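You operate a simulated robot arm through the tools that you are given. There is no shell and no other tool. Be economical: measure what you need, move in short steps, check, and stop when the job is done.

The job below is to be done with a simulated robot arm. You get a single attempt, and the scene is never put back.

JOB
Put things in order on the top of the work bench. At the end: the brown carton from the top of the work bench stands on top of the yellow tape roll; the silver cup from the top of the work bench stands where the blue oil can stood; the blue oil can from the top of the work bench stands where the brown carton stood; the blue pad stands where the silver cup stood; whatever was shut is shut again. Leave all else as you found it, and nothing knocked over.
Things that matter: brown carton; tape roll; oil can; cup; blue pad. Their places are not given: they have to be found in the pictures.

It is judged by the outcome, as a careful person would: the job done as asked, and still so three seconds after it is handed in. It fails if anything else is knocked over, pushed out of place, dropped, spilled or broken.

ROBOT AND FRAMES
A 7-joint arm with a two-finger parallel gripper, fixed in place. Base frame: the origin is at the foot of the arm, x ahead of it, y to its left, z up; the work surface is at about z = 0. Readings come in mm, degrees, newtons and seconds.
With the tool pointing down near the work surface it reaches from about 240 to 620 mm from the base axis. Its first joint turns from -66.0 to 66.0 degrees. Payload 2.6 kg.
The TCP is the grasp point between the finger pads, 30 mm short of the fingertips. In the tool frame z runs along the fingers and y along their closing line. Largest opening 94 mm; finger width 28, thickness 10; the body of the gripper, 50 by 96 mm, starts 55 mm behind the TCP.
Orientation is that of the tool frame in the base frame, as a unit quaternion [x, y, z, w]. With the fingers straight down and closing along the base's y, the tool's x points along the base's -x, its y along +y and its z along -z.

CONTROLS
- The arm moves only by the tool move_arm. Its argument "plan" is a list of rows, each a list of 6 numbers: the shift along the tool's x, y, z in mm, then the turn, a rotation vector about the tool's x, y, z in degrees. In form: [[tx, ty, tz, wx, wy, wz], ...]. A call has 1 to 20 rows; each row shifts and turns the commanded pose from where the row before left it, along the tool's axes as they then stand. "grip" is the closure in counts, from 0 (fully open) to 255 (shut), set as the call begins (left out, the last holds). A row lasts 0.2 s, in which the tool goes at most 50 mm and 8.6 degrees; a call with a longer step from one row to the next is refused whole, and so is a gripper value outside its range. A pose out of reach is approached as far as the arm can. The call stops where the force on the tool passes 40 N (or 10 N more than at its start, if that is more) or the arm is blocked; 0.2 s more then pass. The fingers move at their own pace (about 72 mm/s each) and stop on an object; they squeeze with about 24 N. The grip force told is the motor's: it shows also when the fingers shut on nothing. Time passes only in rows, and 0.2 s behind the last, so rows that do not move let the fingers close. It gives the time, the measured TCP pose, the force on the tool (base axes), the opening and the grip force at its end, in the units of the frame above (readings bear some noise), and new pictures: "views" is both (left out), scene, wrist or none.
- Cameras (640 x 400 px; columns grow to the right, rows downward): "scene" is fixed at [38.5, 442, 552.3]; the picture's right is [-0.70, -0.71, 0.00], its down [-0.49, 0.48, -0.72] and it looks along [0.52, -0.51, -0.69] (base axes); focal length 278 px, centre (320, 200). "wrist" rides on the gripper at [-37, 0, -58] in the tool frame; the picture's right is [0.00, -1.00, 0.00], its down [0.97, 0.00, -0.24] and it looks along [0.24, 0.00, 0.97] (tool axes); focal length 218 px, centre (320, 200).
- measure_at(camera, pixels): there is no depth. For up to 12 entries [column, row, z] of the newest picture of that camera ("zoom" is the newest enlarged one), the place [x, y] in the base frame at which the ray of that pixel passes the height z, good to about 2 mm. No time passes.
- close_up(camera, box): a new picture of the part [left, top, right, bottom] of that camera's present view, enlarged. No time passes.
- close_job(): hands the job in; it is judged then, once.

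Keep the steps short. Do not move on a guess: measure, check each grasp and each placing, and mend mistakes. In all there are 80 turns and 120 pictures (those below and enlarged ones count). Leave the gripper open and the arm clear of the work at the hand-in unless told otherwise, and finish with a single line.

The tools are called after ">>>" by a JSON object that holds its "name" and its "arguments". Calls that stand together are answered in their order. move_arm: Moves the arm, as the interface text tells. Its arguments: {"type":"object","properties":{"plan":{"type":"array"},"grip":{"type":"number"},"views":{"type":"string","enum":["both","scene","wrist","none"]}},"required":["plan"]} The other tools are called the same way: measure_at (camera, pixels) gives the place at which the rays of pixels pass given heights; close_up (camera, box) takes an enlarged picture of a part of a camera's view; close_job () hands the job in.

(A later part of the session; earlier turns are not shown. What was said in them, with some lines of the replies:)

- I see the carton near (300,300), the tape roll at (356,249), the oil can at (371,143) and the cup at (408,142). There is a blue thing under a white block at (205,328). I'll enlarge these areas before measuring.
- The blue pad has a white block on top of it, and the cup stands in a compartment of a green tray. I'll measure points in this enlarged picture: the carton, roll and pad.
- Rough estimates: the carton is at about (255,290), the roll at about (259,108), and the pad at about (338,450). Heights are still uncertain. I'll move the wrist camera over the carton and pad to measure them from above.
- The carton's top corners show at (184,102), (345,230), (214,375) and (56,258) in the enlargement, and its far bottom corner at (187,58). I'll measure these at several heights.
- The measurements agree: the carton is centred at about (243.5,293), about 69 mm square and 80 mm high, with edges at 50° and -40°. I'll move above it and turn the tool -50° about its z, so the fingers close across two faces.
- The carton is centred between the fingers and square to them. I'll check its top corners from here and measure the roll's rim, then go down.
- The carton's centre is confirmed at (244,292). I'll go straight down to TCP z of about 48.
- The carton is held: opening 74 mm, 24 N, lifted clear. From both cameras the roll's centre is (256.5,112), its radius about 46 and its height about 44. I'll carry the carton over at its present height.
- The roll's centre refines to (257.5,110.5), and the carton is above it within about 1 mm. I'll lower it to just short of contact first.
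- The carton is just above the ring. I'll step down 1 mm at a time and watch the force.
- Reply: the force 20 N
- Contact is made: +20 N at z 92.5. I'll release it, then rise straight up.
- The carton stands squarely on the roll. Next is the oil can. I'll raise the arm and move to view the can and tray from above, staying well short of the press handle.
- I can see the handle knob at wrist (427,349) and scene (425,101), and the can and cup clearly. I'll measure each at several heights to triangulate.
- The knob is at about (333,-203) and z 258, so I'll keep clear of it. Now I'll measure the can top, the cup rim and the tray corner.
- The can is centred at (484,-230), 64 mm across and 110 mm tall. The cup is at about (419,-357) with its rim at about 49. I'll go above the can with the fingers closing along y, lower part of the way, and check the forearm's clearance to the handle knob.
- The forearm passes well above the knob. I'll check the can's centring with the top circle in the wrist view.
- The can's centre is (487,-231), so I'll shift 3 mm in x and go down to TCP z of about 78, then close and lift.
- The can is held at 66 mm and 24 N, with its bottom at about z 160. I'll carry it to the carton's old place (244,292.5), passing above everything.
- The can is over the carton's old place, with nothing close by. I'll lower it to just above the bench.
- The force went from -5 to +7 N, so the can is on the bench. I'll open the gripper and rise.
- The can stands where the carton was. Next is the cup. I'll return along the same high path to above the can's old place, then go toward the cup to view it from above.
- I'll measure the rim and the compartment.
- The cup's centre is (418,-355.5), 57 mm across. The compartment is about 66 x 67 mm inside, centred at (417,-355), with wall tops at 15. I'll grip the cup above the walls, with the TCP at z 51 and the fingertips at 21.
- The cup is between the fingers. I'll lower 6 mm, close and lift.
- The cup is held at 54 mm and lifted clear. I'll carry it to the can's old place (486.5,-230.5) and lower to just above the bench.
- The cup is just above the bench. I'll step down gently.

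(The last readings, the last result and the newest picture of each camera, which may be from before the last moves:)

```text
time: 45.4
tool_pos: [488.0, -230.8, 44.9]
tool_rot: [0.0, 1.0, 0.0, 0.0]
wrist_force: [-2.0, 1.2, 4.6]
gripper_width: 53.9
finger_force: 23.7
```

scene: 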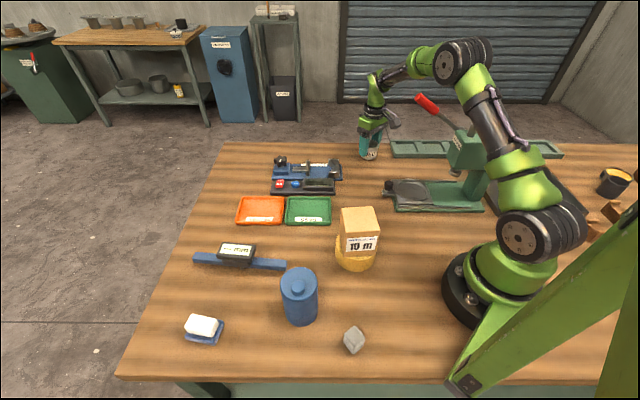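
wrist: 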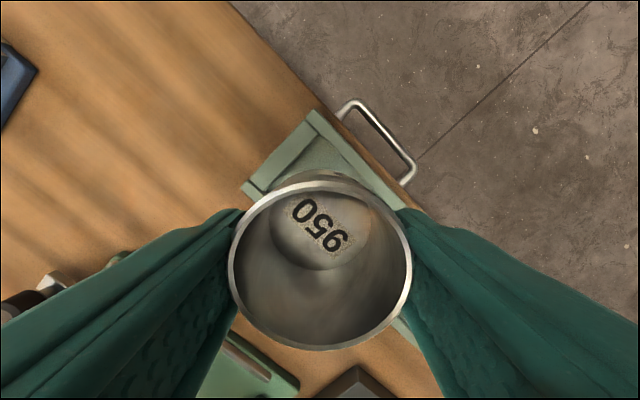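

Contact at z 45 (+4.6 N), so the tray floor is about 7.5 mm above the bench. I'll release and rise.

>>> {"name": "move_arm", "arguments": {"plan": [[0, 0, 0, 0, 0, 0], [0, 0, 0, 0, 0, 0], [0, 0, 0, 0, 0, 0]], "grip": 0, "views": "none"}}

>>> {"name": "move_arm", "arguments": {"plan": [[0, 0, -25, 0, 0, 0], [0, 0, -40, 0, 0, 0], [0, 0, -45, 0, 0, 0], [0, 0, -45, 0, 0, 0], [0, 0, -45, 0, 0, 0], [0, 0, -40, 0, 0, 0], [0, 0, 0, 0, 0, 0]]}}

>>> {"name": "close_up", "arguments": {"camera": "wrist", "box": [260, 130, 420, 230]}}

```text
time: 46.2
tool_pos: [487.3, -231.3, 44.9]
tool_rot: [0.001, 1.0, 0.0, 0.0]
wrist_force: [0.2, 0.7, -0.6]
gripper_width: 94.0
finger_force: 0.1
```

```text
time: 47.8
tool_pos: [487.3, -229.8, 285.5]
tool_rot: [-0.001, 1.0, 0.0, 0.0]
wrist_force: [0.6, -1.0, 0.2]
gripper_width: 94.2
finger_force: 0.1
```

scene: 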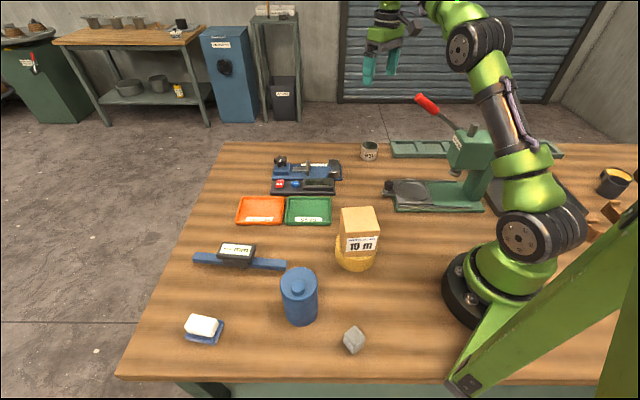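
wrist: 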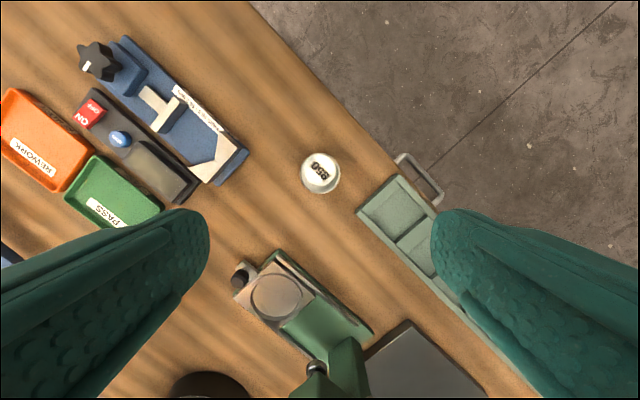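

```text
4.00 times, centred on (340, 180) of wrist
```

zoom: 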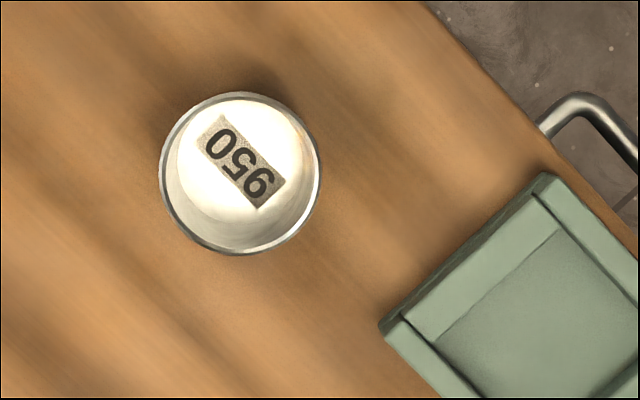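

The cup stands upright at the can's old place. Now for the pad and the white block on it. I'll move high over to view them from above.

>>> {"name": "move_arm", "arguments": {"plan": [[8.8, 42.6, 0, 0, 0, 0], [8.8, 42.6, 0, 0, 0, 0], [8.8, 42.6, 0, 0, 0, 0], [8.8, 42.6, 0, 0, 0, 0], [8.8, 42.6, 0, 0, 0, 0], [8.8, 42.6, 0, 0, 0, 0], [8.8, 42.6, 0, 0, 0, 0], [8.8, 42.6, 0, 0, 0, 0], [8.8, 42.6, 0, 0, 0, 0], [8.8, 42.6, 0, 0, 0, 0], [8.8, 42.6, 0, 0, 0, 0], [8.8, 42.6, 0, 0, 0, 0], [8.8, 42.6, 0, 0, 0, 0], [8.8, 42.6, 0, 0, 0, 0], [8.8, 42.6, 0, 0, 0, 0], [0, 0, 20, 0, 0, -8], [0, 0, 20, 0, 0, -8], [0, 0, 20, 0, 0, -8], [0, 0, 20, 0, 0, -7], [0, 0, 0, 0, 0, 0]]}}

>>> {"name": "close_up", "arguments": {"camera": "wrist", "box": [200, 80, 360, 180]}}

```text
time: 52.0
tool_pos: [354.4, 407.1, 204.4]
tool_rot: [-0.268, 0.963, 0.0, 0.0]
wrist_force: [0.0, -0.4, 0.4]
gripper_width: 94.2
finger_force: 0.1
```

scene: 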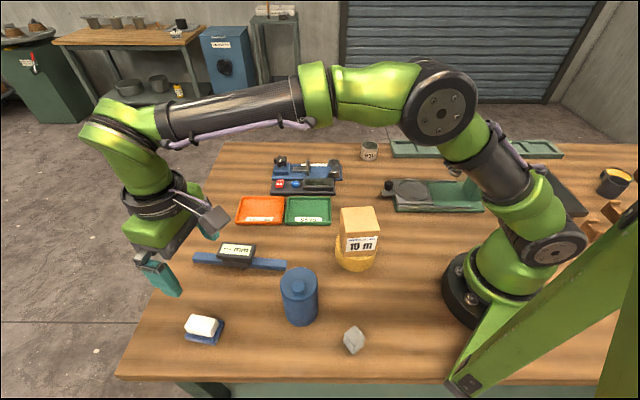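
wrist: 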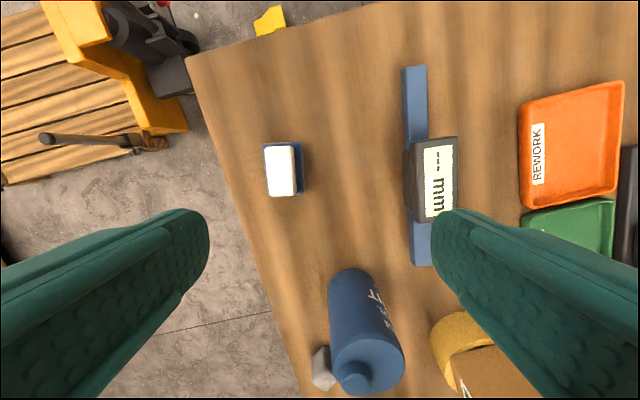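

```text
4.00 times, centred on (280, 130) of wrist
```

zoom: 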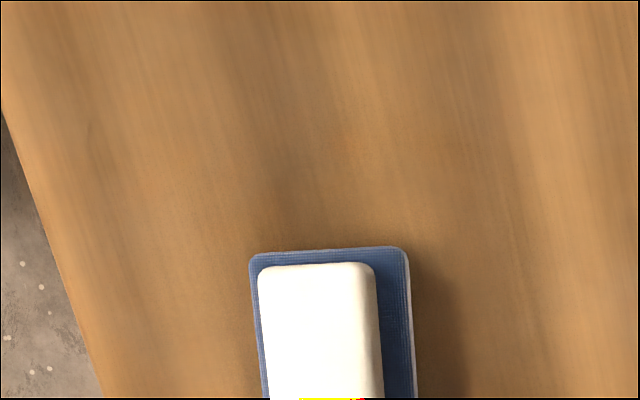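

I'll move over it and lower to about z 150 for a closer look.

>>> {"name": "move_arm", "arguments": {"plan": [[-7.5, 18, 25, 0, 0, 0], [-7.5, 18.5, 25, 0, 0, 0], [0, 0, 0, 0, 0, 0]], "views": "wrist"}}

>>> {"name": "close_up", "arguments": {"camera": "wrist", "box": [256, 150, 384, 230]}}

>>> {"name": "close_up", "arguments": {"camera": "scene", "box": [164, 300, 244, 350]}}

```text
time: 52.8
tool_pos: [349.6, 446.7, 154.5]
tool_rot: [-0.267, 0.964, 0.0, 0.0]
wrist_force: [0.3, -0.6, 0.3]
gripper_width: 94.1
finger_force: 0.1
```

wrist: 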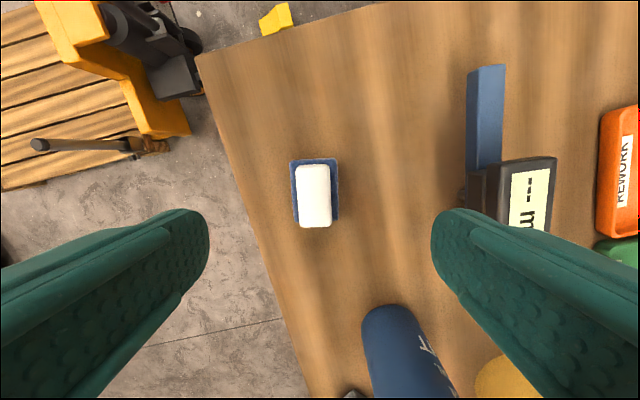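

```text
5.00 times, centred on (320, 190) of wrist
```

zoom: 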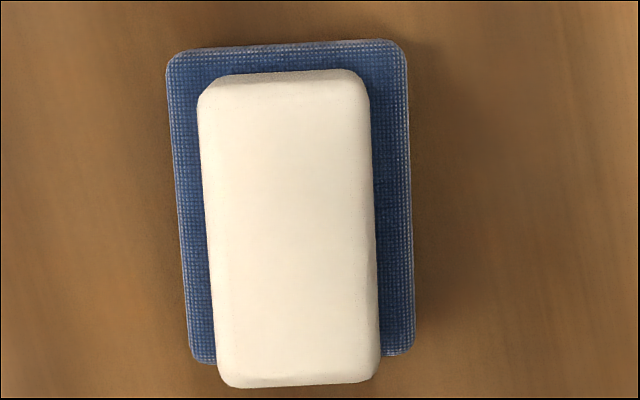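

```text
8.00 times, centred on (204, 325) of scene
```

zoom: 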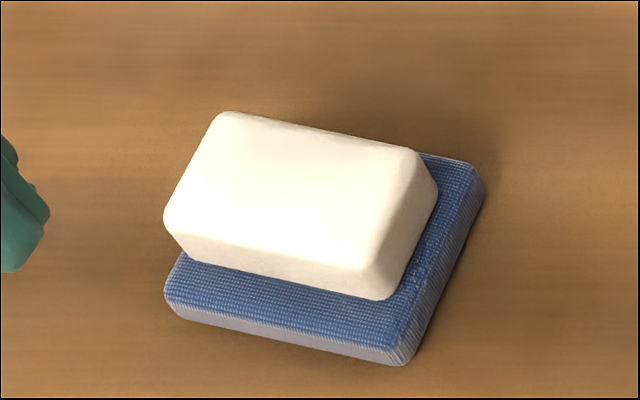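

The white block is a separate piece lying loosely on the pad. I'll measure both in both views.

>>> {"name": "measure_at", "arguments": {"camera": "wrist", "pixels": [[289.4, 160.4, 10], [337.2, 158, 10], [338.8, 221, 10], [294, 222, 10], [295.6, 166, 30], [329.4, 164.4, 30], [331.8, 226, 30], [300.4, 227, 30]]}}

>>> {"name": "measure_at", "arguments": {"camera": "zoom", "pixels": [[165, 290, 10], [401, 355, 10], [484, 185, 10], [405, 365, 0], [175, 313, 0], [164, 215, 30], [366, 272, 30], [434, 180, 30], [225, 112, 30], [372, 298, 12], [170, 237, 12]]}}

```text
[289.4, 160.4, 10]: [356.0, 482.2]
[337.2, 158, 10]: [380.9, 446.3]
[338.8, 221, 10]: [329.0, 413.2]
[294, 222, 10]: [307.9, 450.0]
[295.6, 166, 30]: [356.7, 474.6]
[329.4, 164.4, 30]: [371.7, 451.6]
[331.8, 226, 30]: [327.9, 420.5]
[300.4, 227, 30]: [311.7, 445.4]
```

```text
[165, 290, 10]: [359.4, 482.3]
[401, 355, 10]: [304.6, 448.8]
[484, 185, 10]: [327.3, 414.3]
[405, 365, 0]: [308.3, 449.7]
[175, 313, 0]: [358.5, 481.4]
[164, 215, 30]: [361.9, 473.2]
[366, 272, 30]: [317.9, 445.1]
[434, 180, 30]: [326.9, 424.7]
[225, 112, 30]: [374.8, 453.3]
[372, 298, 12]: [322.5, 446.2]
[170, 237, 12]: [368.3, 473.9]
```

The pad is about 61x43x10 mm, centred at (343.5,448) with its long side at about 33°. The block is about 53x28 mm, with its top at about 35. I'll park the block about 75 mm to the side, move the pad, then put the block back at its spot. First I'll check how close the caliper is.

>>> {"name": "measure_at", "arguments": {"camera": "wrist", "pixels": [[466, 70, 10], [465, 172, 5], [462, 205, 5], [470, 170, 30], [320, 340, 0], [285, 300, 0], [395, 190, 0]]}}

>>> {"name": "move_arm", "arguments": {"plan": [[5, 3, 40, 0, 0, -2.3], [0, 0, 40, 0, 0, 0], [0, 0, 15, 0, 0, 0], [0, 0, 0, 0, 0, 0]]}}

```text
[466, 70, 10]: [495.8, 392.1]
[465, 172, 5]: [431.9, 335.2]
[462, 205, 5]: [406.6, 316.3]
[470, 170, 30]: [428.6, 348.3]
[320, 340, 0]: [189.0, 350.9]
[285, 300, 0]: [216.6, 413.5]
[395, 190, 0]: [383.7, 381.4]
```

```text
time: 53.8
tool_pos: [342.4, 448.0, 59.0]
tool_rot: [-0.286, 0.958, 0.001, 0.0]
wrist_force: [0.3, -1.0, -0.4]
gripper_width: 94.1
finger_force: 0.1
```

scene: 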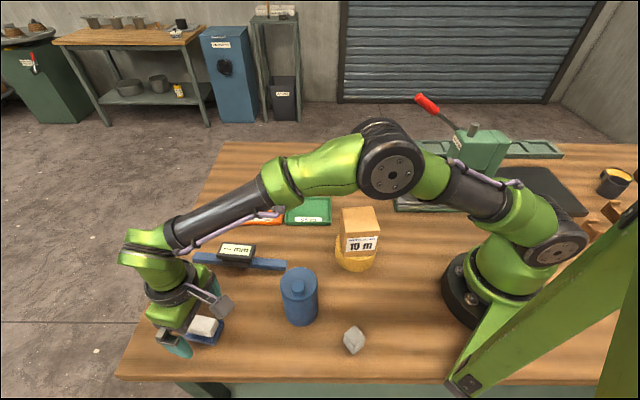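
wrist: 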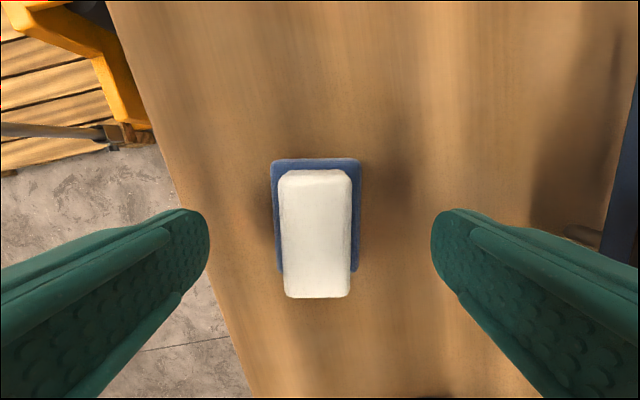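

The block is aligned and about 2 mm to the left. I'll shift 1.5 mm, go down so the tips sit at about z 15 (above the pad's top), close, and lift a little to check that the pad stays.

>>> {"name": "move_arm", "arguments": {"plan": [[0, 1.5, 7, 0, 0, 0], [0, 0, 6, 0, 0, 0], [0, 0, 0, 0, 0, 0]], "views": "none"}}

>>> {"name": "close_up", "arguments": {"camera": "scene", "box": [140, 280, 268, 360]}}

```text
time: 54.6
tool_pos: [341.4, 448.0, 45.0]
tool_rot: [-0.287, 0.958, 0.001, -0.001]
wrist_force: [0.8, -0.5, 0.2]
gripper_width: 94.2
finger_force: 0.1
```

```text
5.00 times, centred on (204, 320) of scene
```

zoom: 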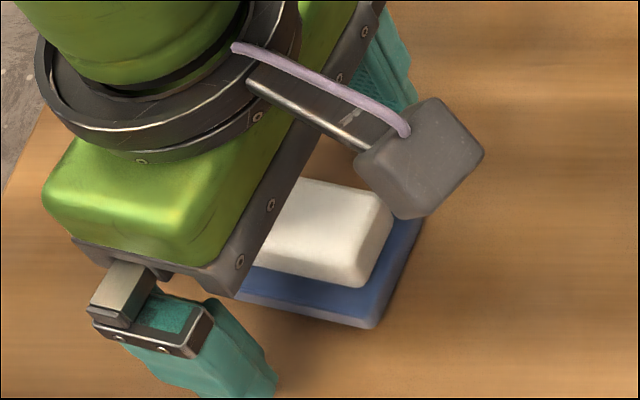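

>>> {"name": "move_arm", "arguments": {"plan": [[0, 0, 0, 0, 0, 0], [0, 0, 0, 0, 0, 0], [0, 0, 0, 0, 0, 0], [0, 0, 0, 0, 0, 0], [0, 0, 0, 0, 0, 0]], "grip": 255, "views": "none"}}

>>> {"name": "move_arm", "arguments": {"plan": [[0, 0, -5, 0, 0, 0], [0, 0, -15, 0, 0, 0], [0, 0, -20, 0, 0, 0], [0, 0, 0, 0, 0, 0]]}}

>>> {"name": "close_up", "arguments": {"camera": "scene", "box": [140, 280, 268, 360]}}

```text
time: 55.8
tool_pos: [342.1, 448.5, 46.3]
tool_rot: [-0.287, 0.958, 0.001, 0.0]
wrist_force: [0.6, 1.2, -0.2]
gripper_width: 26.8
finger_force: 23.6
```

```text
time: 56.8
tool_pos: [342.0, 448.0, 87.7]
tool_rot: [-0.287, 0.958, 0.0, -0.001]
wrist_force: [0.1, 0.8, -0.5]
gripper_width: 26.9
finger_force: 23.7
```

scene: 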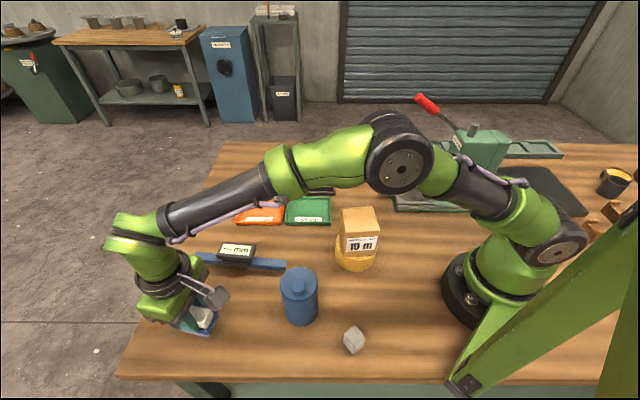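
wrist: 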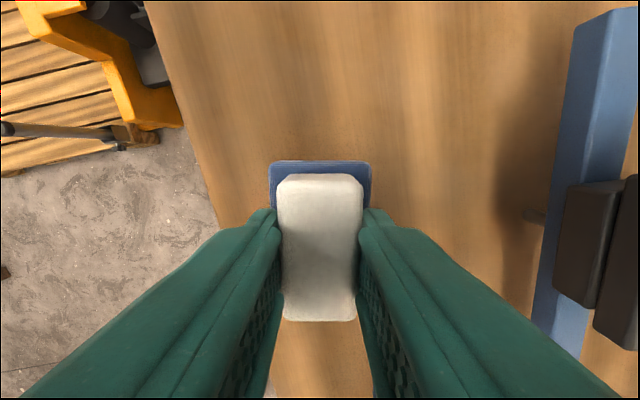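

```text
5.00 times, centred on (204, 320) of scene
```

zoom: 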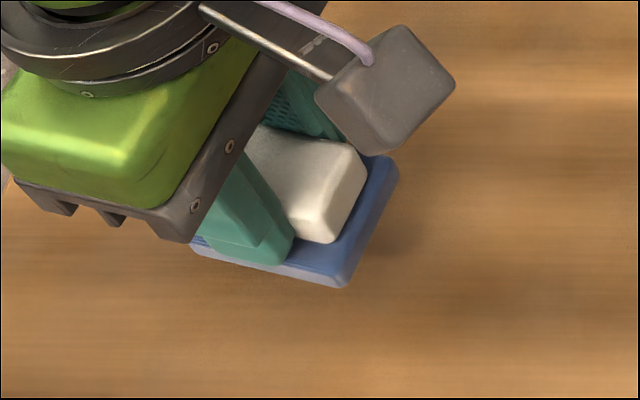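

The pad came up together with the block: it looks larger in the wrist view and has shifted in the scene, and the grip width is 27 mm. The white part is fixed to the pad, so they are one piece, and I can move it as a whole. I'll raise it and carry it, well clear of the press handle, to near the can's old place.

>>> {"name": "move_arm", "arguments": {"plan": [[0, 0, -40, 0, 0, 0], [0, 0, -40, 0, 0, 0], [0, 0, -40, 0, 0, 0], [0, 0, -40, 0, 0, 0], [0, 0, -40, 0, 0, 0], [0, 0, 0, 0, 0, 0]]}}

>>> {"name": "close_up", "arguments": {"camera": "scene", "box": [120, 200, 280, 360]}}

```text
time: 58.2
tool_pos: [342.1, 448.6, 276.6]
tool_rot: [-0.287, 0.958, 0.0, 0.001]
wrist_force: [1.2, -0.1, -0.2]
gripper_width: 27.1
finger_force: 23.5
out of reach, approached as far as the arm can: row 5
```

scene: 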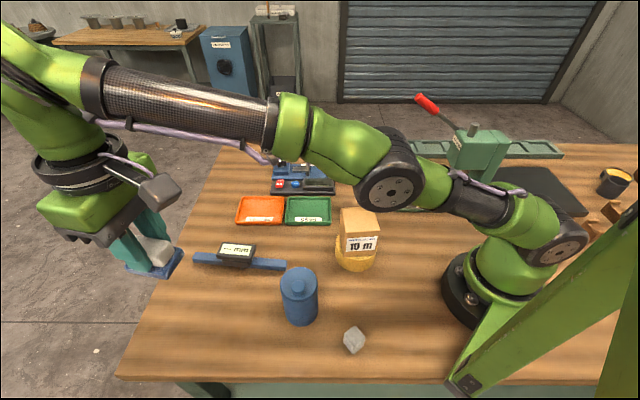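
wrist: 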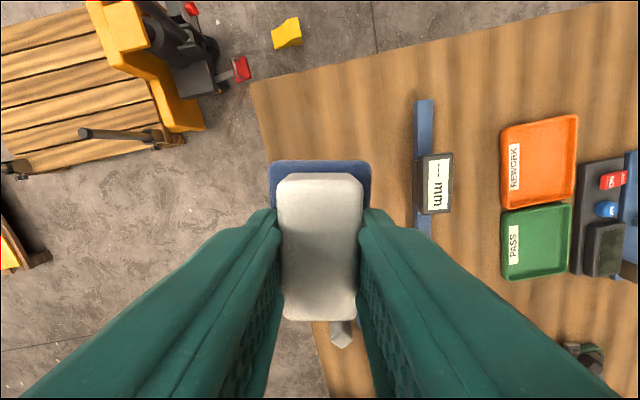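

```text
2.50 times, centred on (200, 280) of scene
```

zoom: 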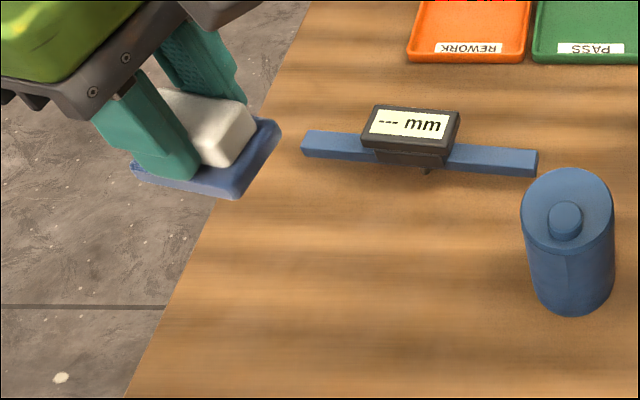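

Confirmed: it is one piece and nothing is left behind. Now I'll carry it across.

>>> {"name": "move_arm", "arguments": {"plan": [[15.63, -41.4, 0, 0, 0, 0], [15.63, -41.4, 0, 0, 0, 0], [15.63, -41.4, 0, 0, 0, 0], [15.63, -41.4, 0, 0, 0, 0], [15.63, -41.4, 0, 0, 0, 0], [15.63, -41.4, 0, 0, 0, 0], [15.63, -41.4, 0, 0, 0, 0], [15.63, -41.4, 0, 0, 0, 0], [15.63, -41.4, 0, 0, 0, 0], [15.63, -41.4, 0, 0, 0, 0], [15.63, -41.4, 0, 0, 0, 0], [15.63, -41.4, 0, 0, 0, 0], [15.63, -41.4, 0, 0, 0, 0], [15.63, -41.4, 0, 0, 0, 0], [15.63, -41.4, 0, 0, 0, 0], [0, 0, 0, 0, 0, 0]], "views": "scene"}}

```text
time: 61.6
tool_pos: [487.0, -200.8, 278.1]
tool_rot: [-0.287, 0.958, 0.0, 0.0]
wrist_force: [0.0, 1.2, -0.5]
gripper_width: 26.7
finger_force: 23.9
```

scene: 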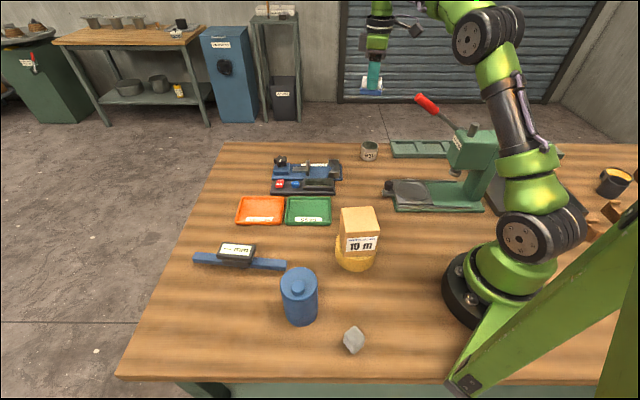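

I'll turn +78.6° so the pad's long side matches the compartment (edges at -45.3°), move over it, and lower to about z 108.

>>> {"name": "move_arm", "arguments": {"plan": [[0, 0, 0, 0, 0, 7.86], [0, 0, 0, 0, 0, 7.86], [0, 0, 0, 0, 0, 7.86], [0, 0, 0, 0, 0, 7.86], [0, 0, 0, 0, 0, 7.86], [0, 0, 0, 0, 0, 7.86], [0, 0, 0, 0, 0, 7.86], [0, 0, 0, 0, 0, 7.86], [0, 0, 0, 0, 0, 7.86], [0, 0, 0, 0, 0, 7.86], [-14.85, -39.3, 0, 0, 0, 0], [-14.85, -39.3, 0, 0, 0, 0], [-14.85, -39.3, 0, 0, 0, 0], [-14.85, -39.3, 0, 0, 0, 0], [0, 0, 45, 0, 0, 0], [0, 0, 45, 0, 0, 0], [0, 0, 45, 0, 0, 0], [0, 0, 35, 0, 0, 0], [0, 0, 0, 0, 0, 0]]}}

>>> {"name": "close_up", "arguments": {"camera": "scene", "box": [350, 100, 478, 180]}}

```text
time: 65.6
tool_pos: [418.0, -353.2, 105.7]
tool_rot: [0.386, 0.922, 0.0, -0.001]
wrist_force: [0.0, 0.1, 0.0]
gripper_width: 26.7
finger_force: 24.9
```

scene: 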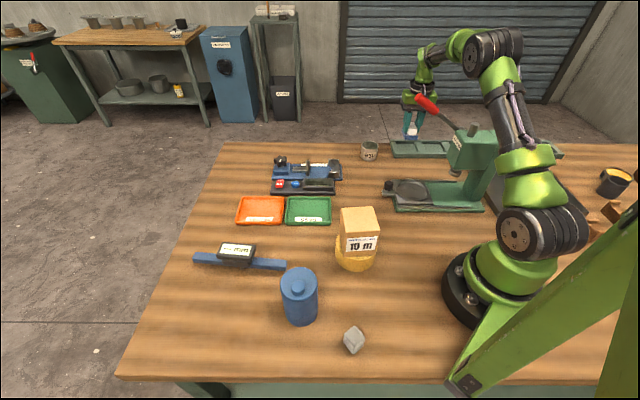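
wrist: 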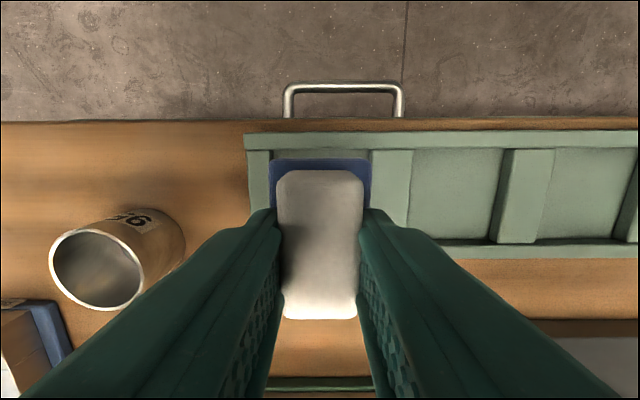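

```text
5.00 times, centred on (414, 140) of scene
```

zoom: 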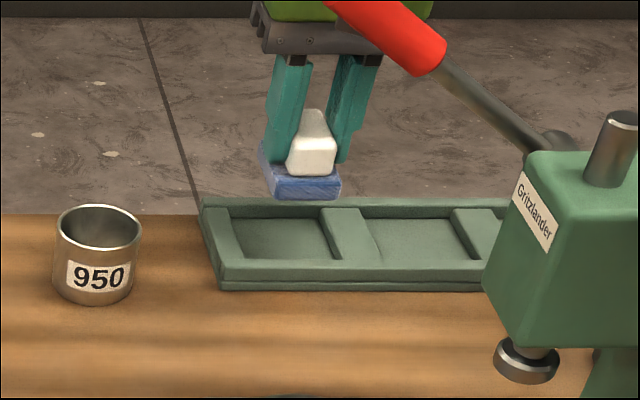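

The pad lines up with the tray in the wrist view. I'll measure the compartment's opening again from both views to set the exact centre.

>>> {"name": "measure_at", "arguments": {"camera": "wrist", "pixels": [[270, 151, 15], [370, 151, 15], [270, 151, 8], [370, 151, 8], [420, 148, 15], [420, 240, 15], [600, 240, 15], [600, 147, 15], [248, 136, 15], [248, 180, 15]]}}

>>> {"name": "measure_at", "arguments": {"camera": "zoom", "pixels": [[229, 207, 15], [324, 208, 15], [243, 260, 15], [341, 262, 15], [204, 205, 15], [219, 269, 15], [274, 200, 60], [338, 198, 60], [261, 160, 60]]}}

```text
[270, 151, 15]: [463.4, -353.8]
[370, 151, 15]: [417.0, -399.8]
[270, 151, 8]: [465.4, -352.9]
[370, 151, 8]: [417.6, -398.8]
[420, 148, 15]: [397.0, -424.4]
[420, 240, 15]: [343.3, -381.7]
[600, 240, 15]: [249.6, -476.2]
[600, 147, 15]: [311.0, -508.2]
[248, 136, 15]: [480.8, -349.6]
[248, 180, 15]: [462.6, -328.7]
```

```text
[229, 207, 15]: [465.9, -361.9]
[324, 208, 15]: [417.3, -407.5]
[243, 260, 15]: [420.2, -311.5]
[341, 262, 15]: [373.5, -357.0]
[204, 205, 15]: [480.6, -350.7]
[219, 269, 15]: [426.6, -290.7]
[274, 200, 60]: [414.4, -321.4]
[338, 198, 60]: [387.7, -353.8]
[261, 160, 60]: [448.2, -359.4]
```

>>> {"name": "measure_at", "arguments": {"camera": "wrist", "pixels": [[320, 159, 69], [272, 165, 69], [370, 165, 69], [320, 159, 62]]}}

>>> {"name": "close_up", "arguments": {"camera": "wrist", "box": [224, 110, 416, 230]}}

```text
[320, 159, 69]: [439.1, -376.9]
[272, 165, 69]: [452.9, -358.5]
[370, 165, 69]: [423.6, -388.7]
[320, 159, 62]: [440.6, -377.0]
```

```text
3.33 times, centred on (320, 170) of wrist
```

zoom: 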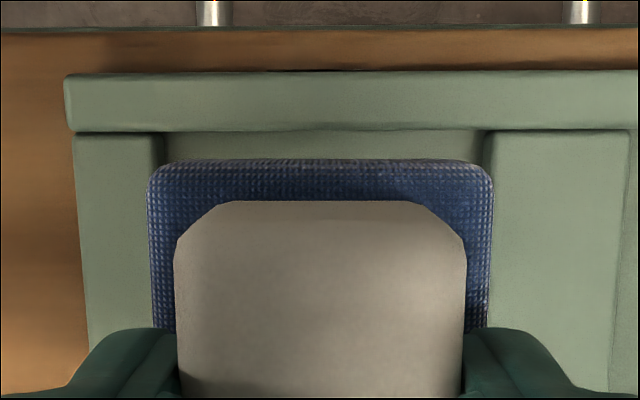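

The pad's far edge is at 576.7 along the cross-tray axis, and the walls' inner faces are at about 514 and 579. The pad is 61 mm long, so it fits centred, with 2–3 mm to spare at each end. I'll shift 1.5 mm sideways and lower to just above the walls.

>>> {"name": "move_arm", "arguments": {"plan": [[0, -1.5, 15, 0, 0, 0], [0, 0, 15, 0, 0, 0], [0, 0, 10, 0, 0, 0], [0, 0, 0, 0, 0, 0]], "views": "wrist"}}

>>> {"name": "close_up", "arguments": {"camera": "scene", "box": [370, 120, 450, 170]}}

>>> {"name": "close_up", "arguments": {"camera": "wrist", "box": [224, 110, 416, 230]}}

```text
time: 66.6
tool_pos: [415.1, -354.1, 65.4]
tool_rot: [0.385, 0.923, 0.0, 0.0]
wrist_force: [-0.6, -0.5, -0.5]
gripper_width: 26.9
finger_force: 24.1
```

wrist: 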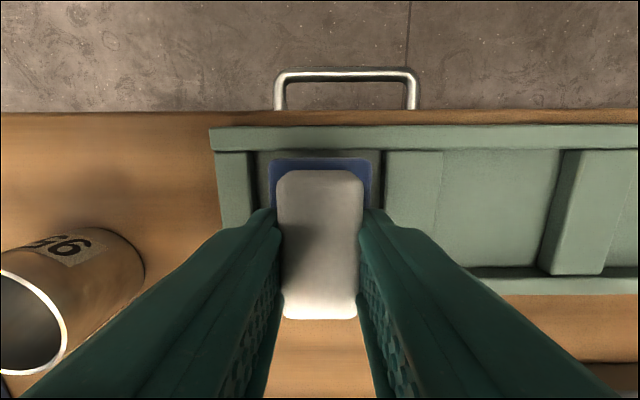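

```text
8.00 times, centred on (410, 145) of scene
```

zoom: 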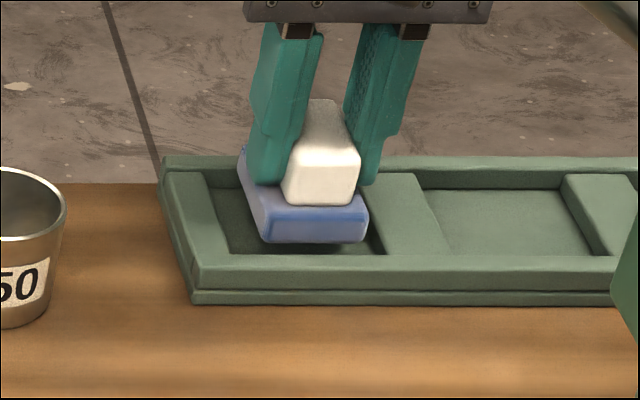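

```text
3.33 times, centred on (320, 170) of wrist
```

zoom: 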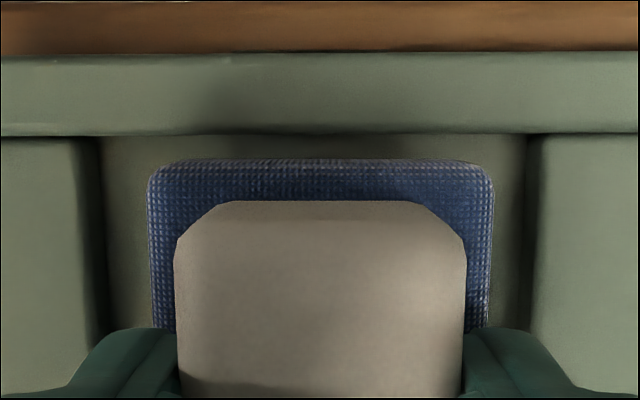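

The pad is centred over the compartment. I'll lower in small steps.

>>> {"name": "move_arm", "arguments": {"plan": [[0, 0, 2, 0, 0, 0], [0, 0, 2, 0, 0, 0], [0, 0, 2, 0, 0, 0], [0, 0, 2, 0, 0, 0], [0, 0, 1.5, 0, 0, 0], [0, 0, 0, 0, 0, 0]], "views": "none"}}

>>> {"name": "close_up", "arguments": {"camera": "scene", "box": [370, 120, 450, 170]}}

```text
time: 68.0
tool_pos: [415.5, -353.3, 56.0]
tool_rot: [0.385, 0.923, 0.0, 0.001]
wrist_force: [-0.1, -0.5, -1.0]
gripper_width: 27.1
finger_force: 23.8
```

```text
8.00 times, centred on (410, 145) of scene
```

zoom: 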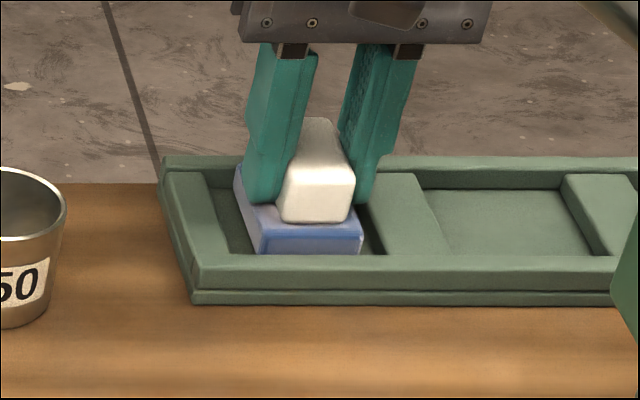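

>>> {"name": "move_arm", "arguments": {"plan": [[0, 0, 1, 0, 0, 0], [0, 0, 1, 0, 0, 0], [0, 0, 0, 0, 0, 0]], "views": "none"}}

>>> {"name": "move_arm", "arguments": {"plan": [[0, 0, 0.8, 0, 0, 0], [0, 0, 0, 0, 0, 0]], "views": "none"}}

```text
time: 68.8
tool_pos: [416.5, -354.4, 54.8]
tool_rot: [0.385, 0.923, 0.0, 0.001]
wrist_force: [-0.5, -0.4, -0.6]
gripper_width: 27.0
finger_force: 24.2
```

```text
time: 69.4
tool_pos: [415.6, -352.2, 54.6]
tool_rot: [0.384, 0.923, 0.0, 0.001]
wrist_force: [0.1, 0.1, -0.8]
gripper_width: 27.1
finger_force: 23.8
```

>>> {"name": "move_arm", "arguments": {"plan": [[0, 0, 0.8, 0, 0, 0], [0, 0, 0, 0, 0, 0]], "views": "none"}}

>>> {"name": "move_arm", "arguments": {"plan": [[0, 0, 0.8, 0, 0, 0], [0, 0, 0, 0, 0, 0]], "views": "none"}}

```text
time: 70.0
tool_pos: [415.3, -353.6, 54.5]
tool_rot: [0.385, 0.923, 0.0, 0.001]
wrist_force: [-1.5, 0.5, 5.1]
gripper_width: 26.9
finger_force: 24.1
```

```text
time: 70.6
tool_pos: [415.4, -353.2, 53.0]
tool_rot: [0.385, 0.923, -0.001, 0.001]
wrist_force: [-3.8, 3.4, 15.6]
gripper_width: 26.8
finger_force: 23.8
```

Contact came at the expected floor height, with +15 N. I'll release (the fingertips at about z 23 are above the walls) and rise.

>>> {"name": "move_arm", "arguments": {"plan": [[0, 0, -0.5, 0, 0, 0], [0, 0, 0, 0, 0, 0], [0, 0, 0, 0, 0, 0], [0, 0, 0, 0, 0, 0]], "grip": 0, "views": "none"}}

>>> {"name": "move_arm", "arguments": {"plan": [[0, 0, -20, 0, 0, 0], [0, 0, -40, 0, 0, 0], [0, 0, -40, 0, 0, 0], [0, 0, -40, 0, 0, 0], [0, 0, -40, 0, 0, 0], [0, 0, -30, 0, 0, 0], [0, 0, 0, 0, 0, 0]]}}

>>> {"name": "close_up", "arguments": {"camera": "scene", "box": [346, 120, 474, 200]}}

>>> {"name": "close_up", "arguments": {"camera": "wrist", "box": [240, 120, 400, 220]}}

```text
time: 71.6
tool_pos: [415.8, -353.5, 53.5]
tool_rot: [0.385, 0.923, 0.0, 0.001]
wrist_force: [0.1, 0.4, -0.2]
gripper_width: 94.1
finger_force: 0.1
```

```text
time: 73.2
tool_pos: [416.4, -352.8, 263.2]
tool_rot: [0.387, 0.922, -0.001, 0.0]
wrist_force: [-0.5, 0.1, -0.4]
gripper_width: 93.9
finger_force: 0.1
```

scene: 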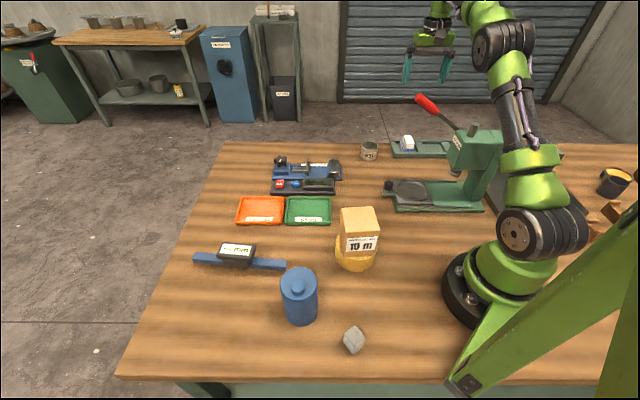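
wrist: 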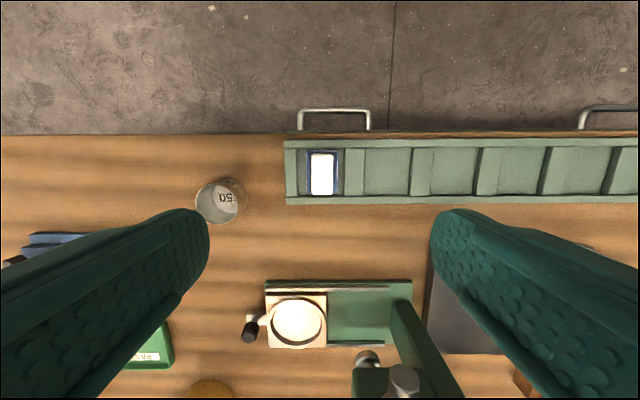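

```text
5.00 times, centred on (410, 160) of scene
```

zoom: 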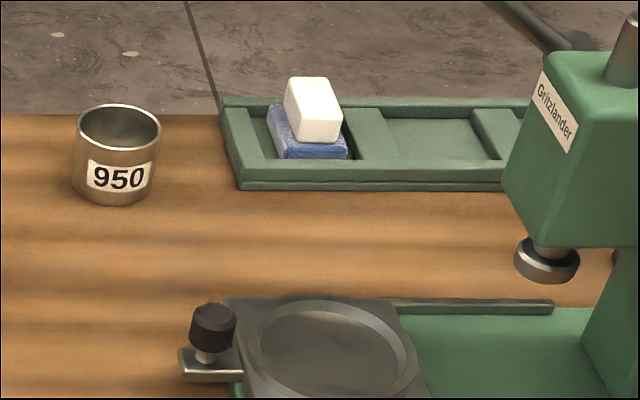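

```text
4.00 times, centred on (320, 170) of wrist
```

zoom: 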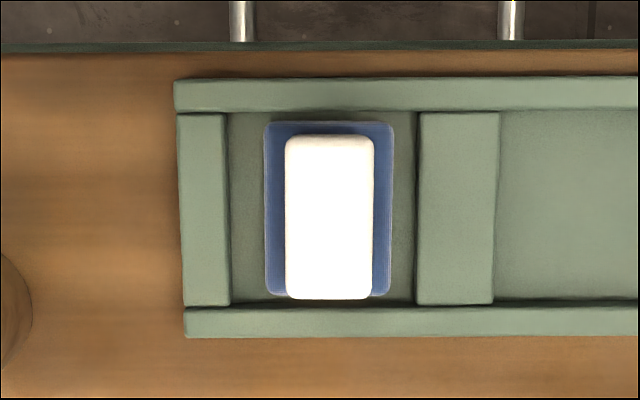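

The pad lies flat in the compartment and the cup is upright. I'll pull the arm back to the starting area by the same safe path and take a last look.

>>> {"name": "move_arm", "arguments": {"plan": [[14.85, 39.3, 0, 0, 0, 0], [14.85, 39.3, 0, 0, 0, 0], [14.85, 39.3, 0, 0, 0, 0], [14.85, 39.3, 0, 0, 0, 0], [36.4, 20, -5, 0, 0, 0], [36.4, 20, -5, 0, 0, 0], [36.4, 20, -5, 0, 0, 0], [36.4, 20, -5, 0, 0, 0], [36.4, 20, -5, 0, 0, 0], [0, 0, 0, 0, 0, 0]], "views": "scene"}}

>>> {"name": "close_up", "arguments": {"camera": "scene", "box": [240, 190, 432, 310]}}

```text
time: 75.4
tool_pos: [428.0, 1.8, 286.6]
tool_rot: [0.385, 0.923, -0.001, 0.0]
wrist_force: [0.1, 0.4, -0.1]
gripper_width: 94.0
finger_force: 0.0
```

scene: 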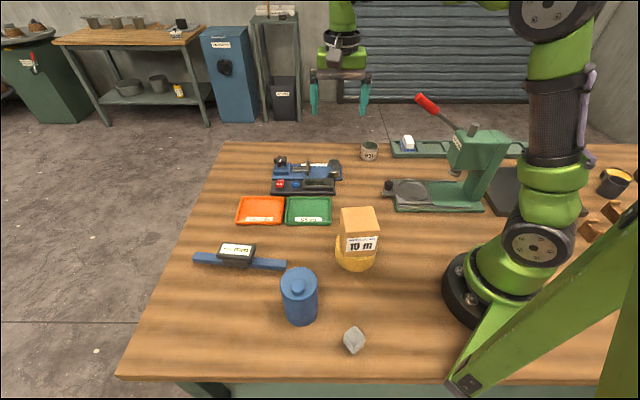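

```text
3.33 times, centred on (336, 250) of scene
```

zoom: 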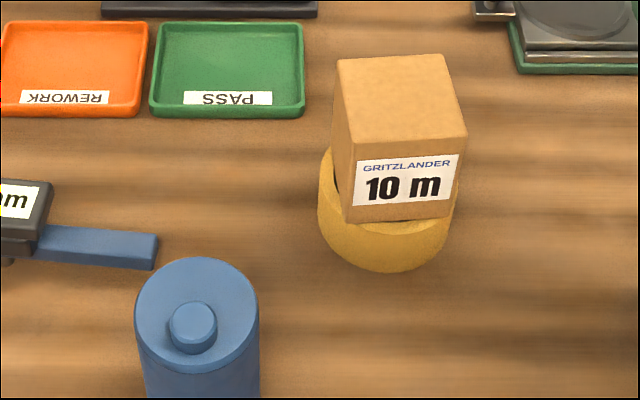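

Everything is in place: the carton is level on the roll, the can, cup and pad are at their new spots, and nothing else has moved. I'm handing the job in.

>>> {"name": "close_job", "arguments": {}}

```text
The job is handed in.
```

The carton stands on the tape roll, the cup where the oil can was, the oil can where the carton was, and the blue pad (its white top is fixed to it) where the cup was; I opened nothing that was shut.
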